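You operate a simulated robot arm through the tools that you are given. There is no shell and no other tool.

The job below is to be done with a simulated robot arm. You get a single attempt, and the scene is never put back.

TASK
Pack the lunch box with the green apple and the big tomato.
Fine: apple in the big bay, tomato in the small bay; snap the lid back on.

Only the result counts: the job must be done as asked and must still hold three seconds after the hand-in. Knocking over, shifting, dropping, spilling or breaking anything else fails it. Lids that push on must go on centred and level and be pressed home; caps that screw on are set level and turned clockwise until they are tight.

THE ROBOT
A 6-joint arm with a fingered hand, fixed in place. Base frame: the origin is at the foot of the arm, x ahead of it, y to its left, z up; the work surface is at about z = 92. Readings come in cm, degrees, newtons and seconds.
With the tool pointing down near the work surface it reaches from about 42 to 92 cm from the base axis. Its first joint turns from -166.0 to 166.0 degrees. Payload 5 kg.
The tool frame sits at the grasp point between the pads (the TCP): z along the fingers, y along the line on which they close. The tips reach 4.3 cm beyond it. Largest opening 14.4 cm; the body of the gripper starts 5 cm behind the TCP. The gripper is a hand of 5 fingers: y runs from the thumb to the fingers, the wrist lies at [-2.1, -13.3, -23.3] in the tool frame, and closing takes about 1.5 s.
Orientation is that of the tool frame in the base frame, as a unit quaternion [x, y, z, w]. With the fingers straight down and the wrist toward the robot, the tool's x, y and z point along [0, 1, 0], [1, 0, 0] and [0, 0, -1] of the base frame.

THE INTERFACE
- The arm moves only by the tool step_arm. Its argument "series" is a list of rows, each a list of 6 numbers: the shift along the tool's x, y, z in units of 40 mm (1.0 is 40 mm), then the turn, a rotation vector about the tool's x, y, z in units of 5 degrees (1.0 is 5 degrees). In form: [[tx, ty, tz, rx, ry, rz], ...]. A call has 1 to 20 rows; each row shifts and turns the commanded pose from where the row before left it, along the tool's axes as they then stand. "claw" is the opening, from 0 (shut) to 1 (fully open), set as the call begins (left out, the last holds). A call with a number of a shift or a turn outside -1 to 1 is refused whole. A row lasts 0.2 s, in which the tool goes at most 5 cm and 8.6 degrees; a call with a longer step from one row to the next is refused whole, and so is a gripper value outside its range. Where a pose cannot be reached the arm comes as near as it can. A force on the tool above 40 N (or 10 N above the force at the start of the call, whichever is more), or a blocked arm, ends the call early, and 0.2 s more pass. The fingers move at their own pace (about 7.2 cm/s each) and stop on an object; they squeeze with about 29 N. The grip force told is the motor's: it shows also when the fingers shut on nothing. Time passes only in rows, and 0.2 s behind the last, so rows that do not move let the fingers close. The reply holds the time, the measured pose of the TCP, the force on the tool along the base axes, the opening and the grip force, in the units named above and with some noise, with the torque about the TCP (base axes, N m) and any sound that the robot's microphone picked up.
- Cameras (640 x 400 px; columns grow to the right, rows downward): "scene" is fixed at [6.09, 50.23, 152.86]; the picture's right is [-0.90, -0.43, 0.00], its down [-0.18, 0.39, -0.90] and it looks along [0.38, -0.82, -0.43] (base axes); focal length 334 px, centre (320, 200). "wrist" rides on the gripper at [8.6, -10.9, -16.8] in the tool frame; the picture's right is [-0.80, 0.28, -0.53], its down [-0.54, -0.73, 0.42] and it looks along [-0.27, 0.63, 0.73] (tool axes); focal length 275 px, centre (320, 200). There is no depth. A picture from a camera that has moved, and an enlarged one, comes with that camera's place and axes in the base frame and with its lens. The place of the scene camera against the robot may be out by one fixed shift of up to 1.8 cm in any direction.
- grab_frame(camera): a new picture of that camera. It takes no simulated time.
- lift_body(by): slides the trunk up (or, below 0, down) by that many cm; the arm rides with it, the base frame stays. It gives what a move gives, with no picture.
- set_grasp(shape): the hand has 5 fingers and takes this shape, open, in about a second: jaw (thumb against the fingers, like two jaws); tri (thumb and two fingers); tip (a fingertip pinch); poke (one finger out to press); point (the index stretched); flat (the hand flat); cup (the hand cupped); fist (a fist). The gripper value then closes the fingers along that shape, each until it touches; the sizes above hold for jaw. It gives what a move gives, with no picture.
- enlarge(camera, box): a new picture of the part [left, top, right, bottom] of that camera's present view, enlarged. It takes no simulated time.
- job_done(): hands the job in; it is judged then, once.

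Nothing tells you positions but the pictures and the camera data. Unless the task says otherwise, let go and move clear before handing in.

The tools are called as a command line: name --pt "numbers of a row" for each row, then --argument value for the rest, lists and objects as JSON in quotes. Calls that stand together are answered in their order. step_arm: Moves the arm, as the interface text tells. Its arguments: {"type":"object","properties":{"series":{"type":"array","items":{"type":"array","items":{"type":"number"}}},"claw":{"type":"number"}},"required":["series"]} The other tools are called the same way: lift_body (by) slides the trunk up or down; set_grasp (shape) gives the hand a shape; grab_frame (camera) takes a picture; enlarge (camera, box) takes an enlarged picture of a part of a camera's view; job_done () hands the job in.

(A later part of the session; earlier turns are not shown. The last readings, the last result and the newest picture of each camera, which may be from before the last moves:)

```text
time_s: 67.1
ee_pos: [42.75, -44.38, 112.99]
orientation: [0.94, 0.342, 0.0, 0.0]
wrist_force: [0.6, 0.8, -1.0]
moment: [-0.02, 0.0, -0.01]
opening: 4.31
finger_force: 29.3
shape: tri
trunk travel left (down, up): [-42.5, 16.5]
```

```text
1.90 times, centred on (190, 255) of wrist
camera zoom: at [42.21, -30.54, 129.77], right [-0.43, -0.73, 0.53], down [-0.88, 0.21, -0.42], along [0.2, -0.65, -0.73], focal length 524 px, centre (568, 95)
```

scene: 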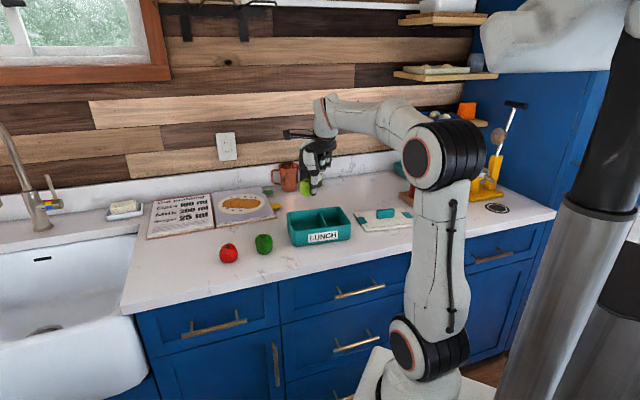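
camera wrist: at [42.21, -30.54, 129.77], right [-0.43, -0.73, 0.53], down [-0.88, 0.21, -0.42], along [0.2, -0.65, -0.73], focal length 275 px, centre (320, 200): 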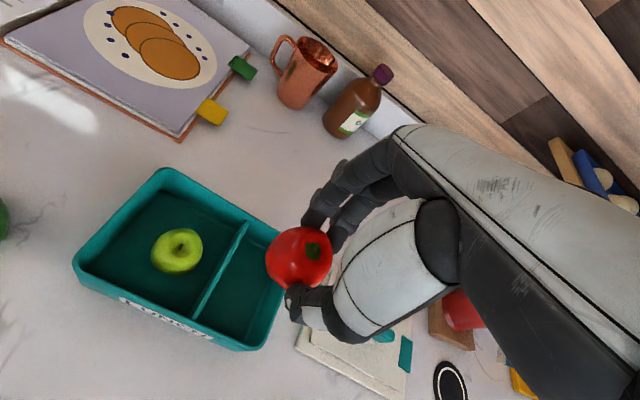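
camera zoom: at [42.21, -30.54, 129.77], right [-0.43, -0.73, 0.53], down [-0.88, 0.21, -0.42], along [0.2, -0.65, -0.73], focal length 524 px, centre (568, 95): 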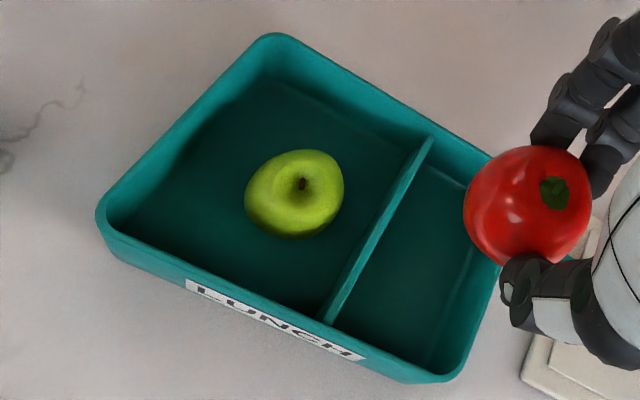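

The tomato is centred over the small bay (tomato at p≈5.1, bay centre ≈5.1 in box axes). Lowering to rim height for a check.

step_arm --pt "0 0 0.4 0 0 0" --pt "0 0 0.7 0 0 0" --pt "0 0 0.7 0 0 0" --pt "0 0 0.5 0 0 0" --pt "0 0 0.3 0 0 0" --pt "0 0 0 0 0 0" --claw 0

enlarge --camera "wrist" --box '[150, 130, 430, 340]'

enlarge --camera "scene" --box '[280, 160, 380, 240]'

```text
time_s: 68.5
ee_pos: [42.31, -44.59, 102.53]
orientation: [0.94, 0.342, -0.001, 0.0]
wrist_force: [0.0, 0.3, -1.1]
moment: [-0.02, 0.01, -0.01]
opening: 4.3
finger_force: 29.4
shape: tri
trunk travel left (down, up): [-42.5, 16.5]
```

```text
1.90 times, centred on (290, 235) of wrist
camera zoom: at [41.94, -30.82, 119.32], right [-0.43, -0.73, 0.53], down [-0.88, 0.21, -0.42], along [0.2, -0.65, -0.73], focal length 524 px, centre (377, 133)
```

zoom: 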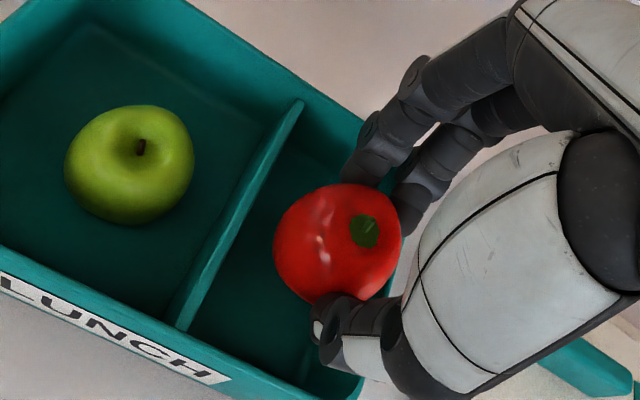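

```text
5.00 times, centred on (330, 200) of scene
camera zoom: at [6.09, 50.23, 152.86], right [-0.9, -0.43, 0.0], down [-0.18, 0.39, -0.9], along [0.38, -0.82, -0.43], focal length 1669 px, centre (270, 200)
```

zoom: 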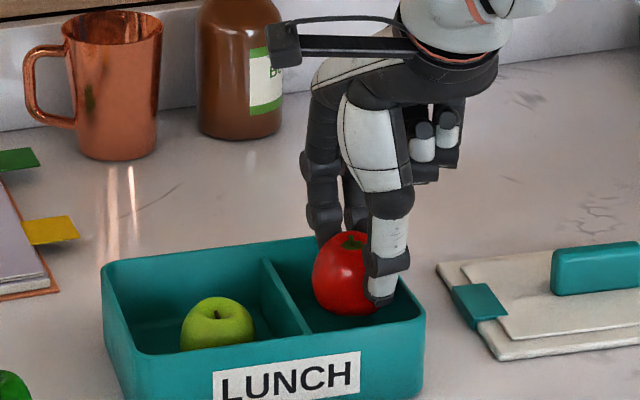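

The tomato is about 3 mm right of the bay centre, so I'll correct that while lowering further.

step_arm --pt "0.07 0 0.15 0 0 0" --pt "0 0 0.2 0 0 0" --pt "0 0 0.2 0 0 0" --pt "0 0 0.15 0 0 0" --pt "0 0 0 0 0 0" --claw 0

enlarge --camera "wrist" --box '[150, 130, 430, 340]'

enlarge --camera "scene" --box '[280, 170, 380, 250]'

```text
time_s: 69.7
ee_pos: [42.76, -44.47, 100.04]
orientation: [0.94, 0.342, 0.0, 0.001]
wrist_force: [0.1, -0.1, -0.6]
moment: [0.01, 0.02, -0.01]
opening: 4.34
finger_force: 29.2
shape: tri
trunk travel left (down, up): [-42.5, 16.5]
```

```text
1.90 times, centred on (290, 235) of wrist
camera zoom: at [42.29, -30.6, 116.71], right [-0.43, -0.73, 0.53], down [-0.88, 0.21, -0.42], along [0.2, -0.65, -0.73], focal length 524 px, centre (377, 133)
```

zoom: 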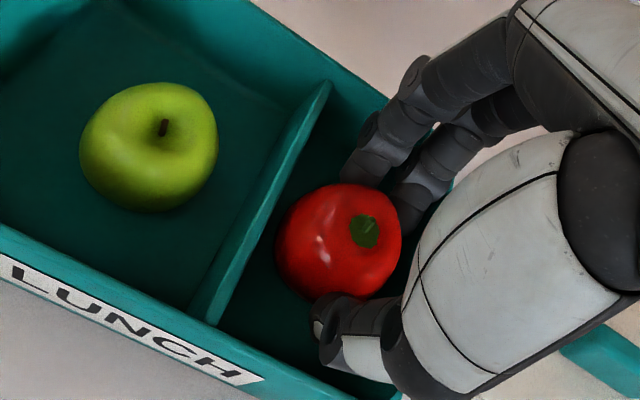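

```text
5.00 times, centred on (330, 210) of scene
camera zoom: at [6.09, 50.23, 152.86], right [-0.9, -0.43, 0.0], down [-0.18, 0.39, -0.9], along [0.38, -0.82, -0.43], focal length 1669 px, centre (270, 150)
```

zoom: 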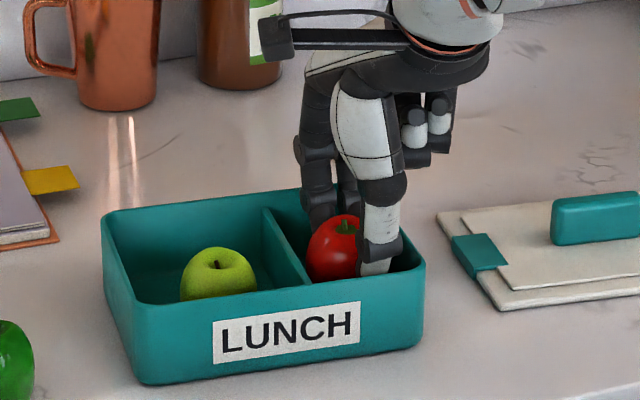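

step_arm --pt "0 -0.04 0.12 0 0 0" --pt "0 0 0.1 0 0 0" --pt "0 0 0 0 0 0" --claw 0

step_arm --pt "0 0 0.06 0 0 0" --pt "0 0 0 0 0 0" --claw 0

enlarge --camera "wrist" --box '[150, 130, 430, 340]'

enlarge --camera "scene" --box '[280, 170, 380, 250]'

```text
time_s: 70.5
ee_pos: [42.68, -44.23, 98.95]
orientation: [0.94, 0.342, 0.0, 0.0]
wrist_force: [-0.3, -0.9, -0.7]
moment: [0.02, 0.03, 0.01]
opening: 4.32
finger_force: 29.2
shape: tri
trunk travel left (down, up): [-42.5, 16.5]
```

```text
time_s: 71.1
ee_pos: [42.73, -44.3, 98.89]
orientation: [0.94, 0.342, 0.0, -0.001]
wrist_force: [-0.1, -0.1, -1.7]
moment: [0.01, 0.03, 0.0]
opening: 4.32
finger_force: 28.7
shape: tri
trunk travel left (down, up): [-42.5, 16.5]
```

```text
1.90 times, centred on (290, 235) of wrist
camera zoom: at [42.22, -30.53, 115.55], right [-0.43, -0.73, 0.53], down [-0.88, 0.21, -0.42], along [0.2, -0.65, -0.73], focal length 524 px, centre (377, 133)
```

zoom: 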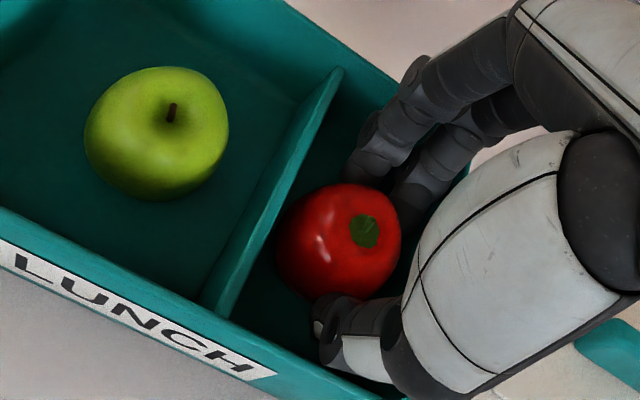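

```text
5.00 times, centred on (330, 210) of scene
camera zoom: at [6.09, 50.23, 152.86], right [-0.9, -0.43, 0.0], down [-0.18, 0.39, -0.9], along [0.38, -0.82, -0.43], focal length 1669 px, centre (270, 150)
```

zoom: 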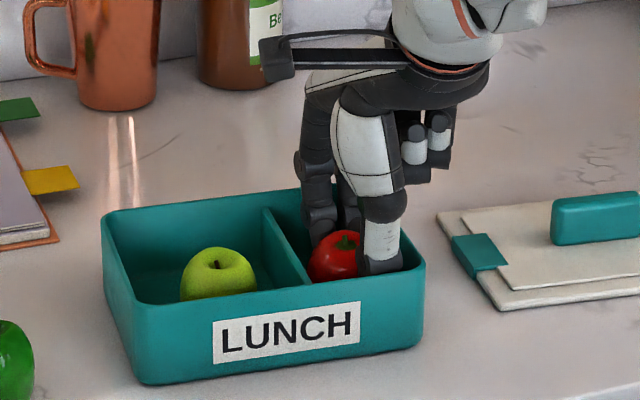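

step_arm --pt "0 0 0.05 0 0 0" --pt "0 0 0 0 0 0" --claw 0

step_arm --pt "0 0 0.05 0 0 0" --pt "0 0 0 0 0 0" --claw 0

```text
time_s: 71.7
ee_pos: [42.68, -44.32, 98.67]
orientation: [0.94, 0.342, 0.001, 0.001]
wrist_force: [0.5, 0.2, -0.8]
moment: [0.0, 0.0, -0.01]
opening: 4.32
finger_force: 29.3
shape: tri
trunk travel left (down, up): [-42.5, 16.5]
```

```text
time_s: 72.3
ee_pos: [42.58, -44.29, 98.58]
orientation: [0.94, 0.342, 0.001, 0.0]
wrist_force: [-0.3, 0.2, 7.0]
moment: [0.03, 0.04, 0.0]
opening: 4.33
finger_force: 28.6
shape: tri
trunk travel left (down, up): [-42.5, 16.5]
```

The tomato is on the small bay's floor. I'll relieve the pressure and open just enough.

step_arm --pt "0 0 -0.03 0 0 0" --pt "0 0 0 0 0 0" --pt "0 0 0 0 0 0" --claw 0.34

enlarge --camera "wrist" --box '[150, 130, 430, 340]'

enlarge --camera "scene" --box '[280, 170, 380, 250]'

```text
time_s: 73.1
ee_pos: [42.64, -44.21, 98.56]
orientation: [0.94, 0.342, 0.0, 0.001]
wrist_force: [3.3, -2.0, 4.0]
moment: [0.07, -0.03, 0.03]
opening: 4.81
finger_force: 0.1
shape: tri
trunk travel left (down, up): [-42.5, 16.5]
```

```text
1.90 times, centred on (290, 235) of wrist
camera zoom: at [42.21, -30.48, 115.26], right [-0.43, -0.73, 0.53], down [-0.88, 0.21, -0.42], along [0.2, -0.65, -0.73], focal length 524 px, centre (377, 133)
```

zoom: 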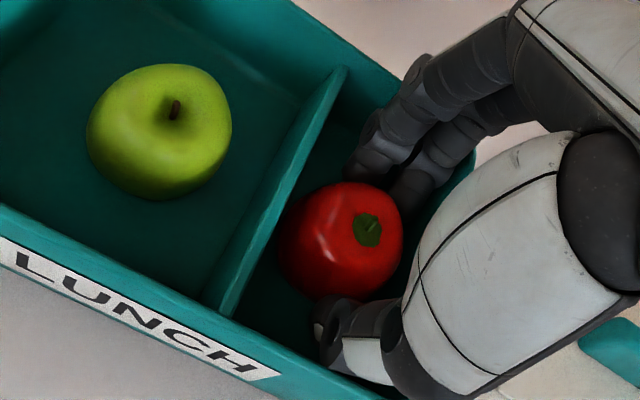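

```text
5.00 times, centred on (330, 210) of scene
camera zoom: at [6.09, 50.23, 152.86], right [-0.9, -0.43, 0.0], down [-0.18, 0.39, -0.9], along [0.38, -0.82, -0.43], focal length 1669 px, centre (270, 150)
```

zoom: 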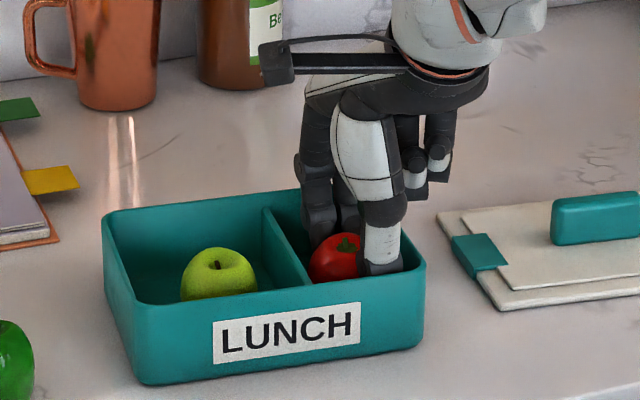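

The thumb is now touching the front wall, so I'll ease the hand back and slightly up.

step_arm --pt "0 0.06 -0.04 0 0 0" --pt "0 0 0 0 0 0" --pt "0 0 0 0 0 0" --claw 0.34

step_arm --pt "0 0 -0.06 0 0 0" --pt "0 0 0 0 0 0" --pt "0 0 0 0 0 0" --claw 0.36

enlarge --camera "wrist" --box '[150, 130, 430, 340]'

enlarge --camera "scene" --box '[280, 170, 380, 250]'

```text
time_s: 73.9
ee_pos: [42.85, -44.34, 98.51]
orientation: [0.94, 0.342, -0.001, 0.0]
wrist_force: [-1.0, 1.0, 0.5]
moment: [0.01, -0.03, 0.01]
opening: 4.86
finger_force: 0.0
shape: tri
trunk travel left (down, up): [-42.5, 16.5]
```

```text
time_s: 74.7
ee_pos: [42.83, -44.47, 98.99]
orientation: [0.94, 0.342, 0.0, 0.0]
wrist_force: [-1.4, 0.2, 0.6]
moment: [-0.03, 0.03, -0.07]
opening: 5.11
finger_force: 0.0
shape: tri
trunk travel left (down, up): [-42.5, 16.5]
```

```text
1.90 times, centred on (290, 235) of wrist
camera zoom: at [42.39, -30.62, 115.65], right [-0.43, -0.73, 0.53], down [-0.88, 0.21, -0.42], along [0.2, -0.65, -0.73], focal length 524 px, centre (377, 133)
```

zoom: 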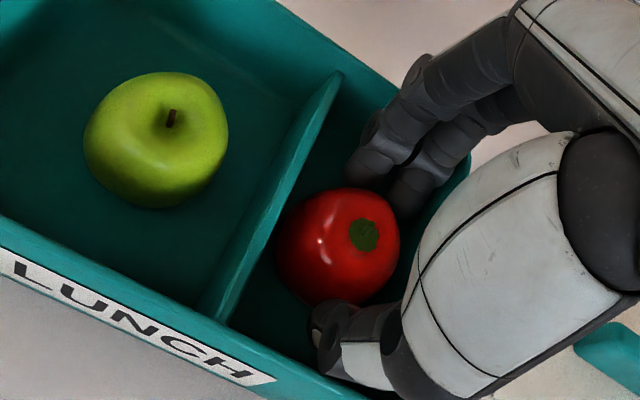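

```text
5.00 times, centred on (330, 210) of scene
camera zoom: at [6.09, 50.23, 152.86], right [-0.9, -0.43, 0.0], down [-0.18, 0.39, -0.9], along [0.38, -0.82, -0.43], focal length 1669 px, centre (270, 150)
```

zoom: 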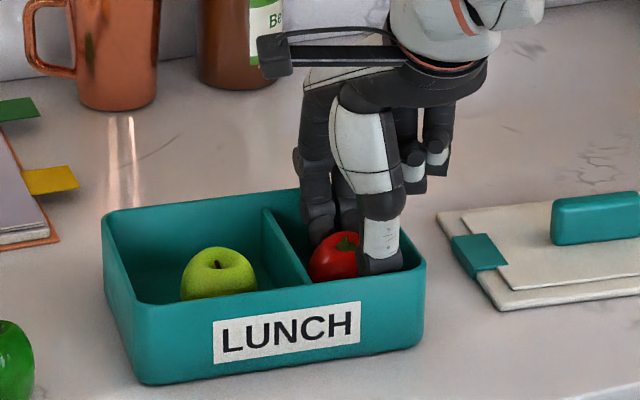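

The tomato stays on the floor while the fingers loosen. I'll continue upward in small steps, opening slightly.

step_arm --pt "0 0 -0.1 0 0 0" --pt "0 0 0 0 0 0" --pt "0 0 0 0 0 0" --claw 0.38

step_arm --pt "0 0 -0.12 0 0 0" --pt "0 0 0 0 0 0" --pt "0 0 0 0 0 0" --claw 0.41

enlarge --camera "wrist" --box '[150, 130, 430, 340]'

enlarge --camera "scene" --box '[280, 170, 380, 250]'

```text
time_s: 75.5
ee_pos: [42.92, -44.44, 99.23]
orientation: [0.94, 0.342, -0.001, -0.001]
wrist_force: [-0.1, 0.7, 0.4]
moment: [0.0, -0.02, -0.02]
opening: 5.41
finger_force: 0.1
shape: tri
trunk travel left (down, up): [-42.5, 16.5]
```

```text
time_s: 76.3
ee_pos: [42.86, -44.54, 99.91]
orientation: [0.94, 0.342, 0.001, 0.0]
wrist_force: [0.5, -0.3, 0.6]
moment: [-0.01, -0.03, 0.02]
opening: 5.85
finger_force: 0.0
shape: tri
trunk travel left (down, up): [-42.5, 16.5]
```

```text
1.90 times, centred on (290, 235) of wrist
camera zoom: at [42.38, -30.61, 116.59], right [-0.43, -0.73, 0.53], down [-0.88, 0.21, -0.42], along [0.2, -0.65, -0.73], focal length 524 px, centre (377, 133)
```

zoom: 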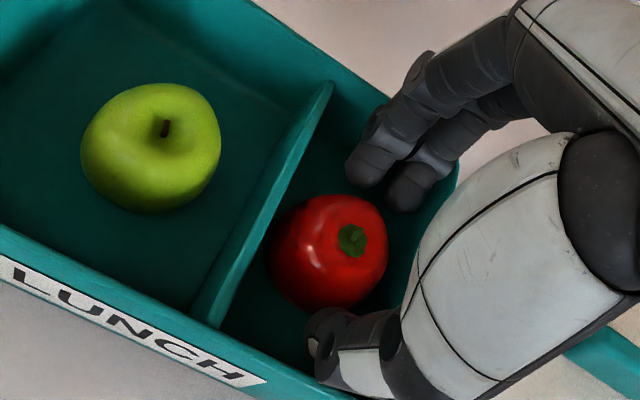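

```text
5.00 times, centred on (330, 210) of scene
camera zoom: at [6.09, 50.23, 152.86], right [-0.9, -0.43, 0.0], down [-0.18, 0.39, -0.9], along [0.38, -0.82, -0.43], focal length 1669 px, centre (270, 150)
```

zoom: 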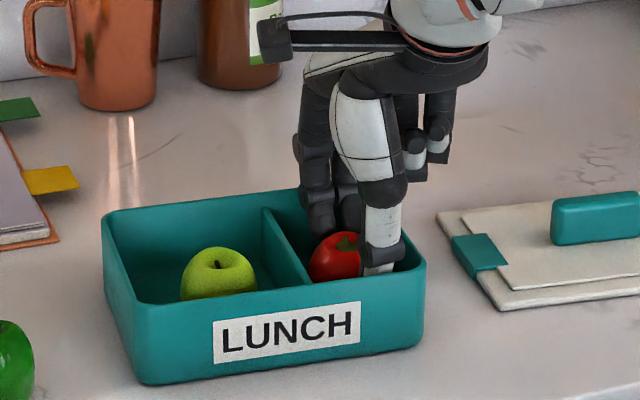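

The tomato is released in the small bay. I'll lift out, go up, and return the hand to the jaw shape for the lid.

step_arm --pt "0 0 -0.15 0 0 0" --pt "0 0 -0.3 0 0 0" --pt "0 0 -0.6 0 0 0" --pt "0 0 -1 0 0 0" --pt "0 0 -1 0 0 0" --pt "0 0 -1 0 0 0" --pt "0 0 -1 0 0 0" --pt "-0.5 -0.6 -0.5 0 0 0" --pt "-0.5 -0.8 0 0 0 0" --pt "-0.5 -0.8 0 0 0 0" --pt "-0.2 -0.8 0 0 0 0" --pt "0 -0.4 0 0 0 0" --pt "0 0 0 0 0 0" --claw 0.41

set_grasp --shape "jaw"

grab_frame --camera "wrist"

enlarge --camera "scene" --box '[270, 160, 430, 260]'

```text
time_s: 79.1
ee_pos: [29.26, -38.46, 122.02]
orientation: [0.939, 0.343, 0.0, 0.0]
wrist_force: [-0.1, -0.1, 0.0]
moment: [-0.01, -0.01, 0.01]
opening: 5.9
finger_force: 0.0
shape: tri
trunk travel left (down, up): [-42.5, 16.5]
```

```text
time_s: 80.0
ee_pos: [29.29, -38.43, 122.06]
orientation: [0.94, 0.342, 0.0, 0.0]
wrist_force: [0.0, 0.1, 0.2]
moment: [0.01, 0.02, -0.02]
opening: 14.37
finger_force: 0.1
shape: jaw
trunk travel left (down, up): [-42.5, 16.5]
```

```text
taken
camera wrist: at [28.79, -24.69, 138.79], right [-0.43, -0.73, 0.53], down [-0.88, 0.21, -0.42], along [0.2, -0.65, -0.73], focal length 275 px, centre (320, 200)
```

wrist: 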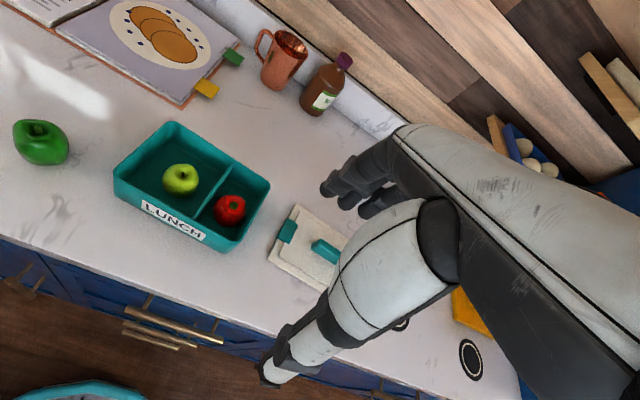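

```text
4.00 times, centred on (350, 210) of scene
camera zoom: at [6.09, 50.23, 152.86], right [-0.9, -0.43, 0.0], down [-0.18, 0.39, -0.9], along [0.38, -0.82, -0.43], focal length 1335 px, centre (200, 160)
```

zoom: 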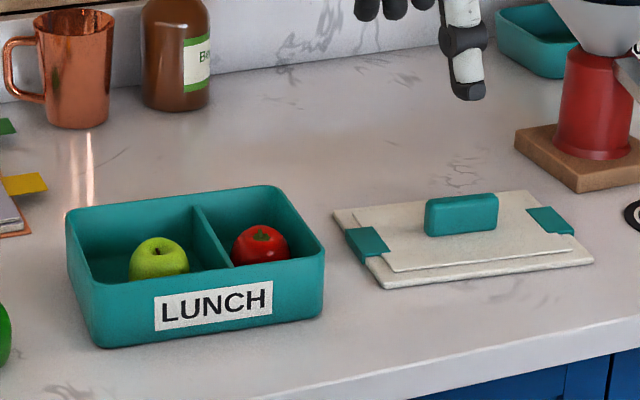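

Both fruits sit in their bays and the box has not moved noticeably. I'll record the box position in the scene view and go back over the lid's handle.

enlarge --camera "scene" --box '[270, 170, 370, 250]'

enlarge --camera "wrist" --box '[100, 100, 300, 270]'

step_arm --pt "-0.42 0.53 0 0 0 0" --pt "-0.42 0.53 0 0 0 0" --pt "-0.42 0.53 0 0 0 0" --pt "-0.42 0.53 0 0 0 0" --pt "-0.42 0.53 0 0 0 0" --pt "-0.42 0.53 0 0 0 0" --pt "-0.42 0.53 0 0 0 0" --pt "-0.38 0.49 0 0 0 0" --pt "0 0 0.5 0 0 0" --pt "0 0 0.8 0 0 0" --pt "0 0 0.8 0 0 0" --pt "0 0 0.6 0 0 0" --pt "0 0 0.3 0 0 0" --pt "0 0 0 0 0 0" --claw 0.4

grab_frame --camera "wrist"

enlarge --camera "scene" --box '[340, 160, 430, 240]'

```text
5.00 times, centred on (320, 210) of scene
camera zoom: at [6.09, 50.23, 152.86], right [-0.9, -0.43, 0.0], down [-0.18, 0.39, -0.9], along [0.38, -0.82, -0.43], focal length 1669 px, centre (320, 150)
```

zoom: 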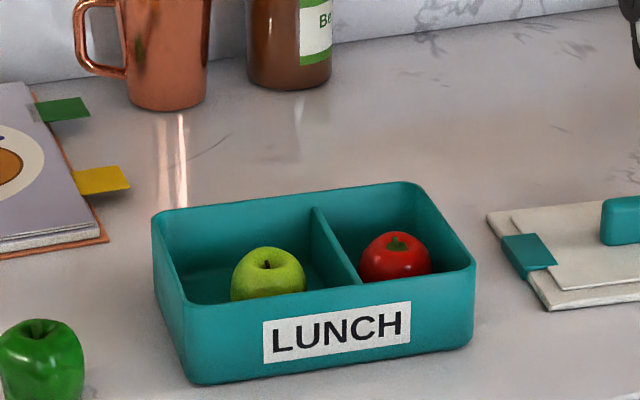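

```text
2.35 times, centred on (200, 185) of wrist
camera zoom: at [28.79, -24.69, 138.79], right [-0.43, -0.73, 0.53], down [-0.88, 0.21, -0.42], along [0.2, -0.65, -0.73], focal length 648 px, centre (602, 235)
```

zoom: 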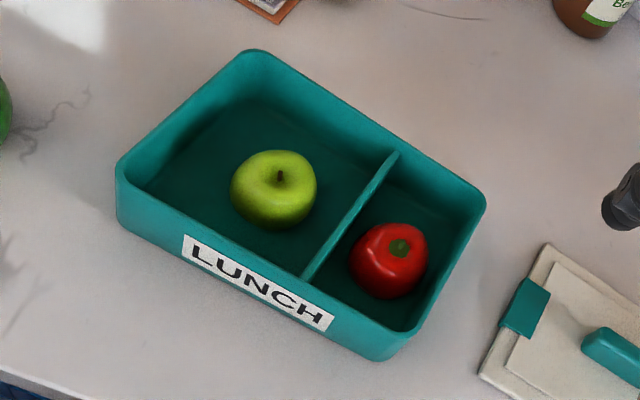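

```text
time_s: 83.0
ee_pos: [29.31, -59.86, 110.01]
orientation: [0.94, 0.342, 0.0, 0.0]
wrist_force: [0.0, -0.4, -0.4]
moment: [0.0, -0.02, -0.03]
opening: 5.8
finger_force: 0.1
shape: jaw
trunk travel left (down, up): [-42.5, 16.5]
```

```text
taken
camera wrist: at [28.79, -46.08, 126.77], right [-0.43, -0.73, 0.53], down [-0.88, 0.21, -0.42], along [0.2, -0.65, -0.73], focal length 275 px, centre (320, 200)
```

wrist: 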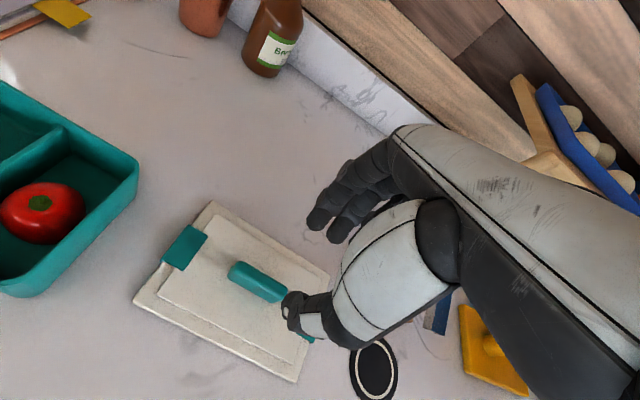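

```text
5.00 times, centred on (385, 200) of scene
camera zoom: at [6.09, 50.23, 152.86], right [-0.9, -0.43, 0.0], down [-0.18, 0.39, -0.9], along [0.38, -0.82, -0.43], focal length 1669 px, centre (-5, 200)
```

zoom: 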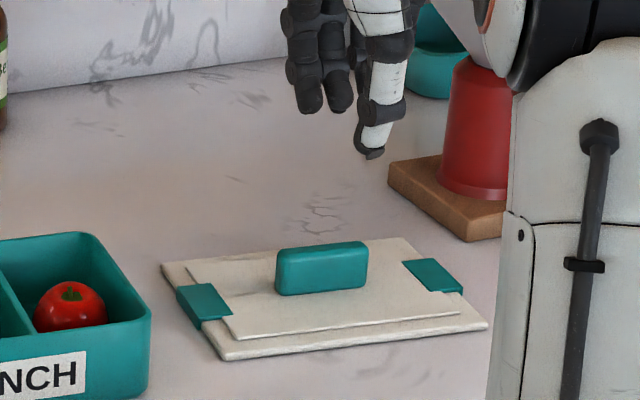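

The handle is about 0.7 cm to the left of the hand's centre, so I'll correct and descend toward it.

step_arm --pt "0.16 0.04 0 0 0 0" --pt "0 0 0.5 0 0 0" --pt "0 0 0.7 0 0 0" --pt "0 0 0.7 0 0 0" --pt "0 0 0.5 0 0 0" --pt "0 0 0.3 0 0 0" --pt "0 0 0.2 0 0 0" --pt "0 0 0 0 0 0" --claw 0.4

enlarge --camera "wrist" --box '[150, 160, 450, 380]'

enlarge --camera "scene" --box '[340, 180, 430, 240]'

```text
time_s: 84.8
ee_pos: [30.27, -59.48, 98.39]
orientation: [0.94, 0.342, 0.0, -0.001]
wrist_force: [0.5, -0.4, -0.2]
moment: [0.0, 0.01, 0.0]
opening: 5.79
finger_force: 0.1
shape: jaw
trunk travel left (down, up): [-42.5, 16.5]
```

```text
1.82 times, centred on (300, 270) of wrist
camera zoom: at [29.87, -45.72, 115.02], right [-0.43, -0.73, 0.53], down [-0.88, 0.21, -0.42], along [0.2, -0.65, -0.73], focal length 500 px, centre (356, 73)
```

zoom: 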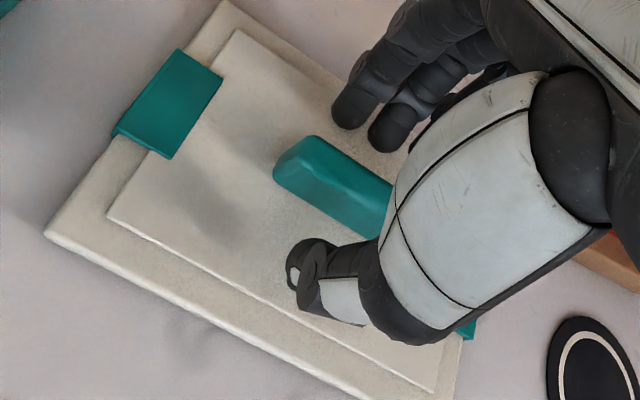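

```text
6.67 times, centred on (385, 210) of scene
camera zoom: at [6.09, 50.23, 152.86], right [-0.9, -0.43, 0.0], down [-0.18, 0.39, -0.9], along [0.38, -0.82, -0.43], focal length 2225 px, centre (-113, 133)
```

zoom: 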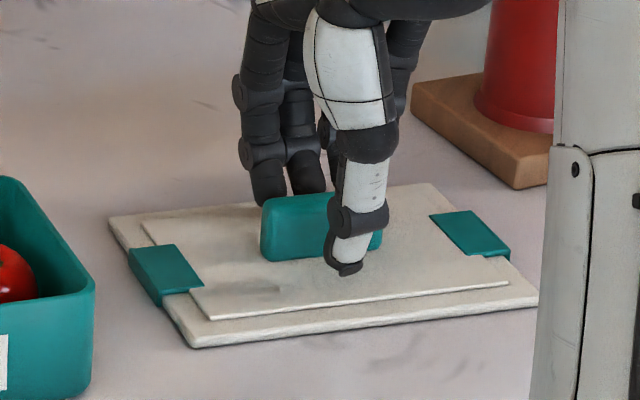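

I overshot slightly; shifting back about 5 mm so the grasp matches the original one on the handle, then going down.

step_arm --pt "-0.13 0 0.1 0 0 0" --pt "0 0 0.1 0 0 0" --pt "0 0 0 0 0 0" --claw 0.4

enlarge --camera "wrist" --box '[150, 160, 450, 380]'

```text
time_s: 85.6
ee_pos: [29.85, -59.96, 97.61]
orientation: [0.94, 0.342, 0.001, 0.001]
wrist_force: [-0.2, 0.1, 0.0]
moment: [0.01, 0.02, 0.01]
opening: 5.79
finger_force: 0.0
shape: jaw
trunk travel left (down, up): [-42.5, 16.5]
```

```text
1.82 times, centred on (300, 270) of wrist
camera zoom: at [29.41, -46.03, 114.33], right [-0.43, -0.73, 0.53], down [-0.88, 0.21, -0.42], along [0.2, -0.65, -0.73], focal length 500 px, centre (356, 73)
```

zoom: 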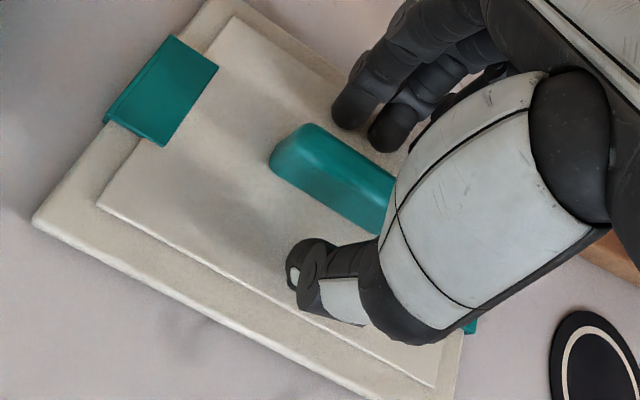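

The view now matches the original grasp closely. A final small descent, then close on the handle.

step_arm --pt "0 0 0.06 0 0 0" --pt "0 0 0 0 0 0" --claw 0.3

step_arm --pt "0 0 0 0 0 0" --pt "0 0 0 0 0 0" --pt "0 0 0 0 0 0" --pt "0 0 0 0 0 0" --pt "0 0 0 0 0 0" --pt "0 0 0 0 0 0" --pt "0 0 0 0 0 0" --claw 0

enlarge --camera "wrist" --box '[150, 160, 450, 380]'

enlarge --camera "scene" --box '[340, 180, 430, 240]'

```text
time_s: 86.2
ee_pos: [29.86, -59.75, 97.34]
orientation: [0.94, 0.342, 0.0, 0.0]
wrist_force: [-0.4, -0.6, -0.3]
moment: [0.0, 0.01, -0.02]
opening: 4.36
finger_force: 0.0
shape: jaw
trunk travel left (down, up): [-42.5, 16.5]
```

```text
time_s: 87.8
ee_pos: [29.89, -59.78, 97.37]
orientation: [0.94, 0.342, 0.0, 0.0]
wrist_force: [0.0, 0.1, -0.3]
moment: [-0.02, -0.03, 0.02]
opening: 1.31
finger_force: 28.7
shape: jaw
trunk travel left (down, up): [-42.5, 16.5]
```

```text
1.82 times, centred on (300, 270) of wrist
camera zoom: at [29.41, -46.04, 114.13], right [-0.43, -0.73, 0.53], down [-0.88, 0.21, -0.42], along [0.2, -0.65, -0.73], focal length 500 px, centre (356, 73)
```

zoom: 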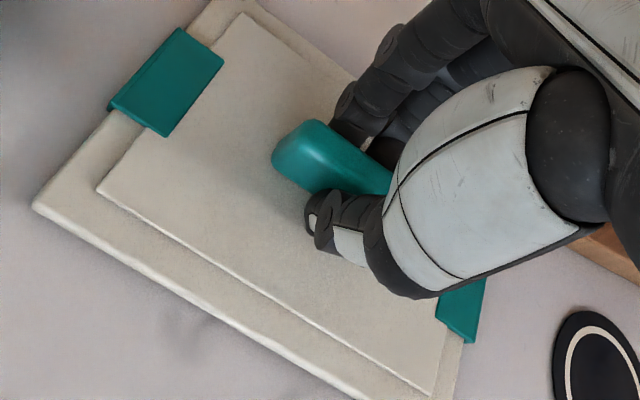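

```text
6.67 times, centred on (385, 210) of scene
camera zoom: at [6.09, 50.23, 152.86], right [-0.9, -0.43, 0.0], down [-0.18, 0.39, -0.9], along [0.38, -0.82, -0.43], focal length 2225 px, centre (-113, 133)
```

zoom: 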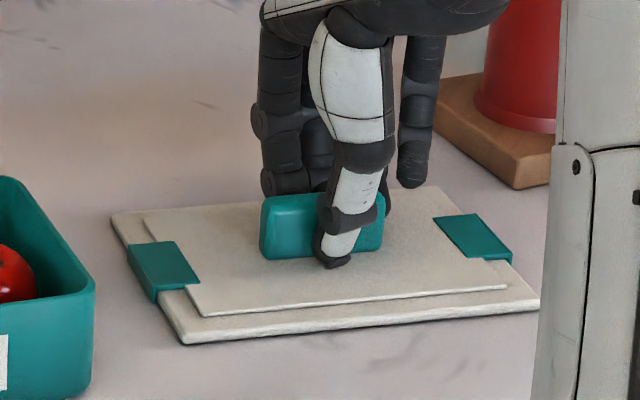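

The handle is gripped at 29 N. I'll lift the lid slightly and compare its pose in the hand with how it hung originally.

step_arm --pt "0 0 -0.1 0 0 0" --pt "0 0 -0.2 0 0 0" --pt "0 0 -0.3 0 0 0" --pt "0 0 -0.3 0 0 0" --pt "0 0 0 0 0 0" --pt "0 0 0 0 0 0" --claw 0

grab_frame --camera "wrist"

enlarge --camera "wrist" --box '[120, 130, 420, 400]'

enlarge --camera "scene" --box '[340, 170, 430, 230]'

```text
time_s: 89.2
ee_pos: [29.8, -59.9, 101.16]
orientation: [0.94, 0.342, 0.001, 0.0]
wrist_force: [-0.4, 0.0, -1.0]
moment: [-0.01, -0.03, -0.01]
opening: 1.28
finger_force: 29.0
shape: jaw
trunk travel left (down, up): [-42.5, 16.5]
```

```text
taken
camera wrist: at [29.3, -46.1, 117.75], right [-0.43, -0.73, 0.53], down [-0.88, 0.21, -0.42], along [0.2, -0.65, -0.73], focal length 275 px, centre (320, 200)
```

wrist: 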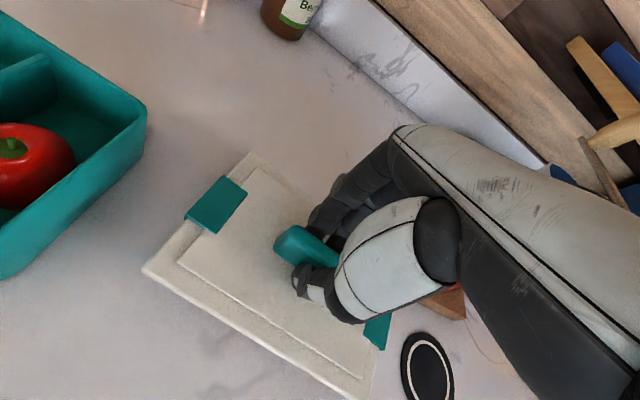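

```text
1.48 times, centred on (270, 265) of wrist
camera zoom: at [29.3, -46.1, 117.75], right [-0.43, -0.73, 0.53], down [-0.88, 0.21, -0.42], along [0.2, -0.65, -0.73], focal length 408 px, centre (394, 104)
```

zoom: 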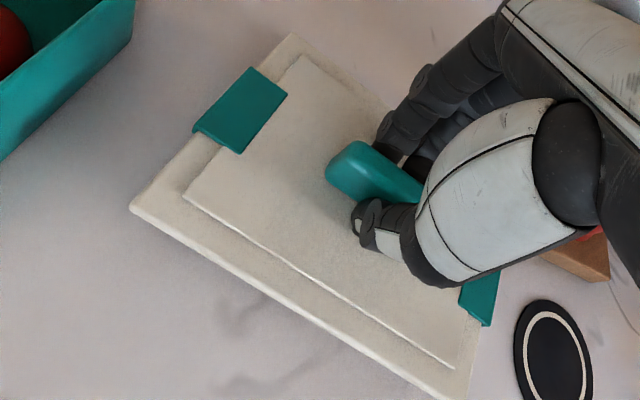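

```text
6.67 times, centred on (385, 200) of scene
camera zoom: at [6.09, 50.23, 152.86], right [-0.9, -0.43, 0.0], down [-0.18, 0.39, -0.9], along [0.38, -0.82, -0.43], focal length 2225 px, centre (-113, 200)
```

zoom: 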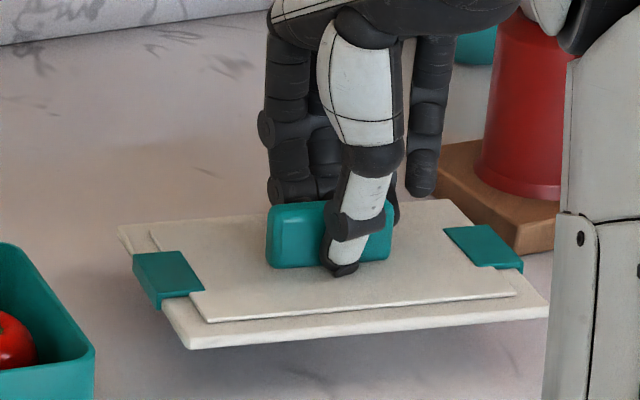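

In the scene view the lid hangs level but is turned about 5° clockwise relative to the box, and about 3 mm back. I'll lift it high, carry it over the box, and turn the hand 5° back to square it up.

step_arm --pt "0 0 -0.3 0 0 0" --pt "0 0 -0.6 0 0 0" --pt "0 0 -0.8 0 0 0" --pt "0 0 -0.8 0 0 0" --pt "0 0 -0.6 0 0 0" --pt "0 0 -0.1 0 0 0" --pt "0.3 0 0 0 0 0" --pt "0.6 -0.1 0 0 0 0" --pt "0.8 -0.1 0 0 0 0" --pt "0.8 -0.1 0 0 0 0" --pt "0.8 -0.1 0 0 0 0" --pt "0.8 -0.1 0 0 0 0" --pt "0.8 -0.1 0 0 0 0" --pt "0.8 -0.1 0 0 0 0" --pt "0.6 -0.01 0 0 0 0" --pt "0.45 0 0 0 0 0" --pt "0 0 0 0 0 -0.5" --pt "0 0 0 0 0 -0.5" --pt "0 0 0 0 0 0" --pt "0 0 0 0 0 0" --claw 0

grab_frame --camera "wrist"

enlarge --camera "scene" --box '[270, 160, 370, 250]'

```text
time_s: 93.4
ee_pos: [48.61, -40.32, 113.84]
orientation: [0.924, 0.383, 0.0, 0.0]
wrist_force: [0.1, -0.1, -0.9]
moment: [-0.03, -0.01, -0.02]
opening: 1.31
finger_force: 29.2
shape: jaw
trunk travel left (down, up): [-42.5, 16.5]
```

```text
taken
camera wrist: at [46.97, -26.59, 130.51], right [-0.36, -0.76, 0.53], down [-0.9, 0.13, -0.42], along [0.25, -0.63, -0.73], focal length 275 px, centre (320, 200)
```

wrist: 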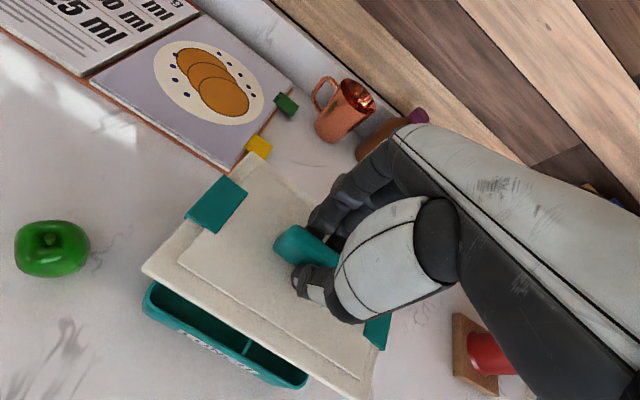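

```text
4.44 times, centred on (320, 205) of scene
camera zoom: at [6.09, 50.23, 152.86], right [-0.9, -0.43, 0.0], down [-0.18, 0.39, -0.9], along [0.38, -0.82, -0.43], focal length 1484 px, centre (320, 178)
```

zoom: 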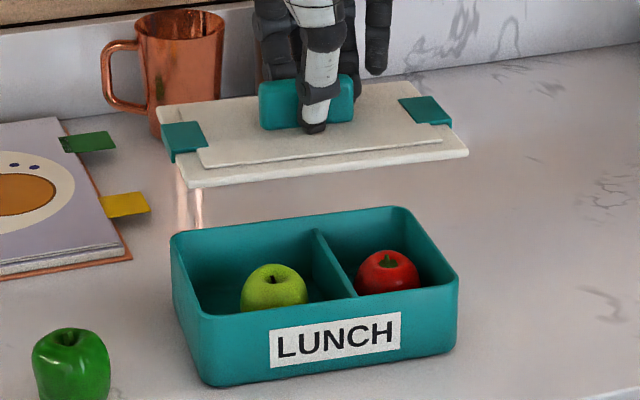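

The lid is over the box now. I'll zoom in strongly on both views to measure its turn against the box precisely.

enlarge --camera "scene" --box '[280, 175, 320, 200]'

enlarge --camera "scene" --box '[325, 175, 365, 200]'

enlarge --camera "scene" --box '[280, 210, 320, 250]'

enlarge --camera "scene" --box '[320, 210, 360, 250]'

enlarge --camera "wrist" --box '[120, 140, 400, 400]'

```text
16.00 times, centred on (300, 188) of scene
camera zoom: at [6.09, 50.23, 152.86], right [-0.9, -0.43, 0.0], down [-0.18, 0.39, -0.9], along [0.38, -0.82, -0.43], focal length 5340 px, centre (640, 400)
```

zoom: 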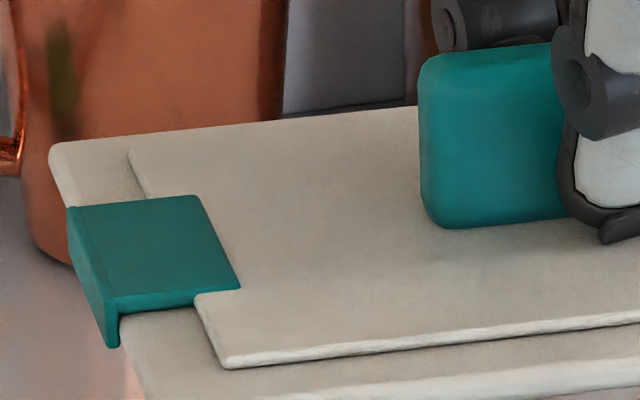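

```text
16.00 times, centred on (345, 188) of scene
camera zoom: at [6.09, 50.23, 152.86], right [-0.9, -0.43, 0.0], down [-0.18, 0.39, -0.9], along [0.38, -0.82, -0.43], focal length 5340 px, centre (-80, 400)
```

zoom: 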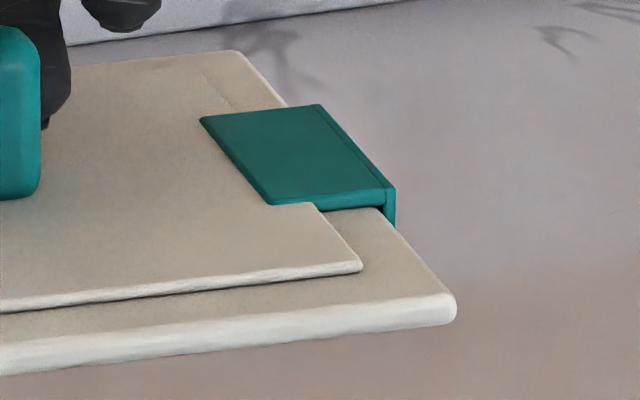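

```text
10.00 times, centred on (300, 230) of scene
camera zoom: at [6.09, 50.23, 152.86], right [-0.9, -0.43, 0.0], down [-0.18, 0.39, -0.9], along [0.38, -0.82, -0.43], focal length 3338 px, centre (520, -100)
```

zoom: 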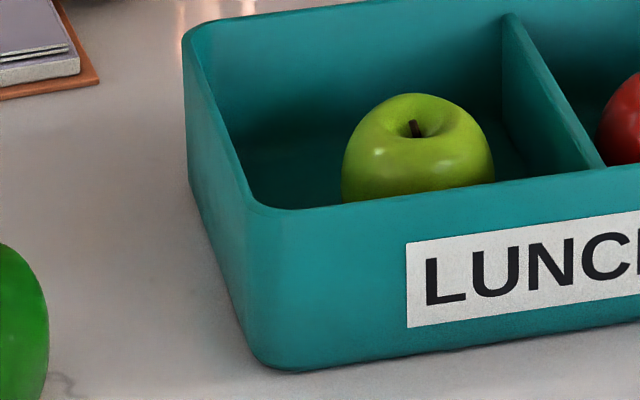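

```text
10.00 times, centred on (340, 230) of scene
camera zoom: at [6.09, 50.23, 152.86], right [-0.9, -0.43, 0.0], down [-0.18, 0.39, -0.9], along [0.38, -0.82, -0.43], focal length 3338 px, centre (120, -100)
```

zoom: 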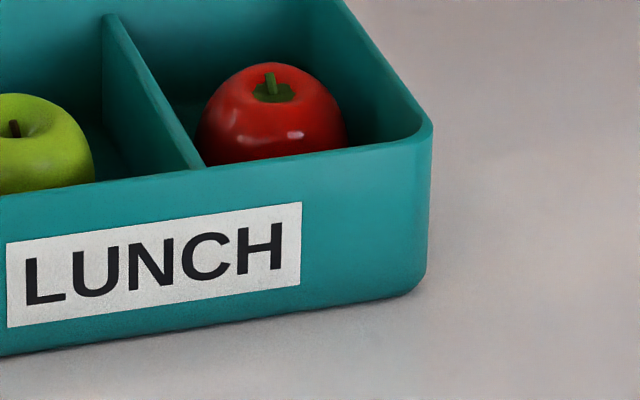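

```text
1.54 times, centred on (260, 270) of wrist
camera zoom: at [46.97, -26.59, 130.51], right [-0.36, -0.76, 0.53], down [-0.9, 0.13, -0.42], along [0.25, -0.63, -0.73], focal length 424 px, centre (412, 92)
```

zoom: 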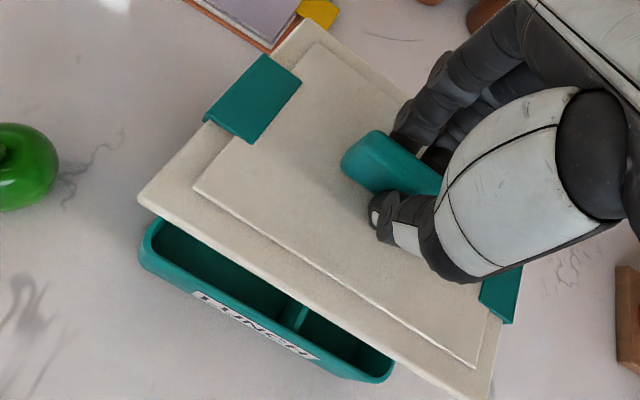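

The box sits square and the lid is within about half a degree and a few millimetres of its seat. I'll make the small correction and lower to just above the rim.

step_arm --pt "-0.026 -0.05 0.3 0 0 0.08" --pt "0 0 0.6 0 0 0" --pt "0 0 0.6 0 0 0" --pt "0 0 0.4 0 0 0" --pt "0 0 0.15 0 0 0" --pt "0 0 0 0 0 0" --pt "0 0 0 0 0 0" --claw 0

enlarge --camera "scene" --box '[270, 170, 370, 250]'

enlarge --camera "wrist" --box '[120, 140, 400, 400]'

enlarge --camera "scene" --box '[282, 198, 322, 238]'

enlarge --camera "scene" --box '[325, 195, 365, 235]'

```text
time_s: 95.0
ee_pos: [48.41, -40.13, 105.47]
orientation: [0.925, 0.379, 0.001, 0.0]
wrist_force: [0.1, 0.8, -1.2]
moment: [0.0, -0.01, 0.02]
opening: 1.3
finger_force: 29.2
shape: jaw
trunk travel left (down, up): [-42.5, 16.5]
```

```text
5.00 times, centred on (320, 210) of scene
camera zoom: at [6.09, 50.23, 152.86], right [-0.9, -0.43, 0.0], down [-0.18, 0.39, -0.9], along [0.38, -0.82, -0.43], focal length 1669 px, centre (320, 150)
```

zoom: 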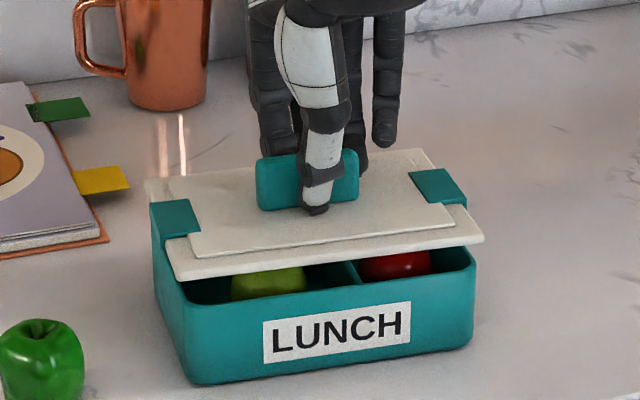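

```text
1.54 times, centred on (260, 270) of wrist
camera zoom: at [46.85, -26.51, 122.25], right [-0.37, -0.76, 0.53], down [-0.9, 0.14, -0.42], along [0.25, -0.63, -0.73], focal length 424 px, centre (412, 92)
```

zoom: 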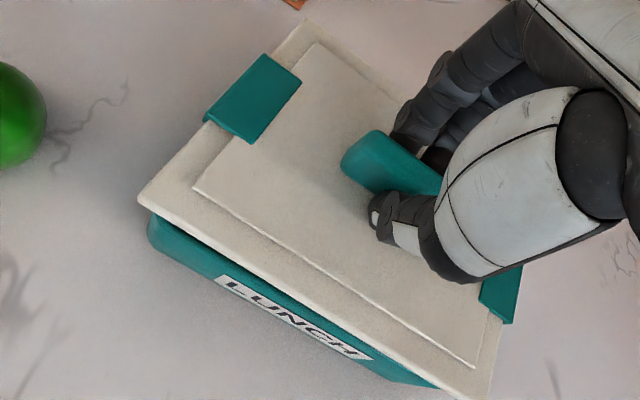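

```text
10.00 times, centred on (302, 218) of scene
camera zoom: at [6.09, 50.23, 152.86], right [-0.9, -0.43, 0.0], down [-0.18, 0.39, -0.9], along [0.38, -0.82, -0.43], focal length 3338 px, centre (500, 20)
```

zoom: 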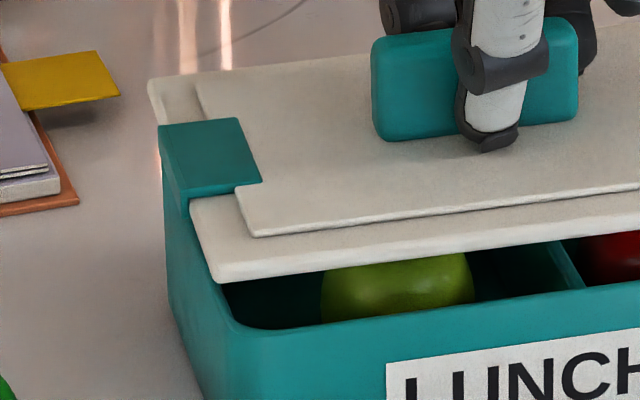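

```text
10.00 times, centred on (345, 215) of scene
camera zoom: at [6.09, 50.23, 152.86], right [-0.9, -0.43, 0.0], down [-0.18, 0.39, -0.9], along [0.38, -0.82, -0.43], focal length 3338 px, centre (70, 50)
```

zoom: 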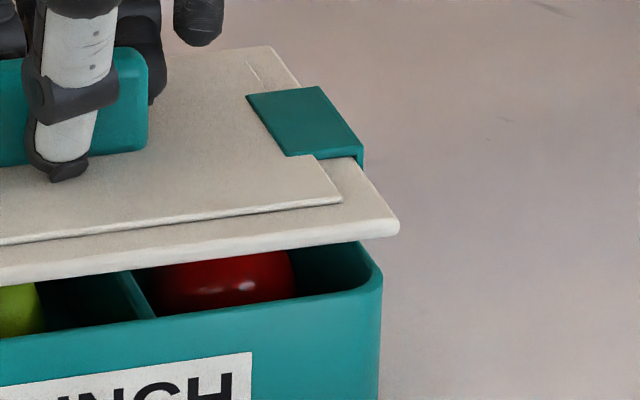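

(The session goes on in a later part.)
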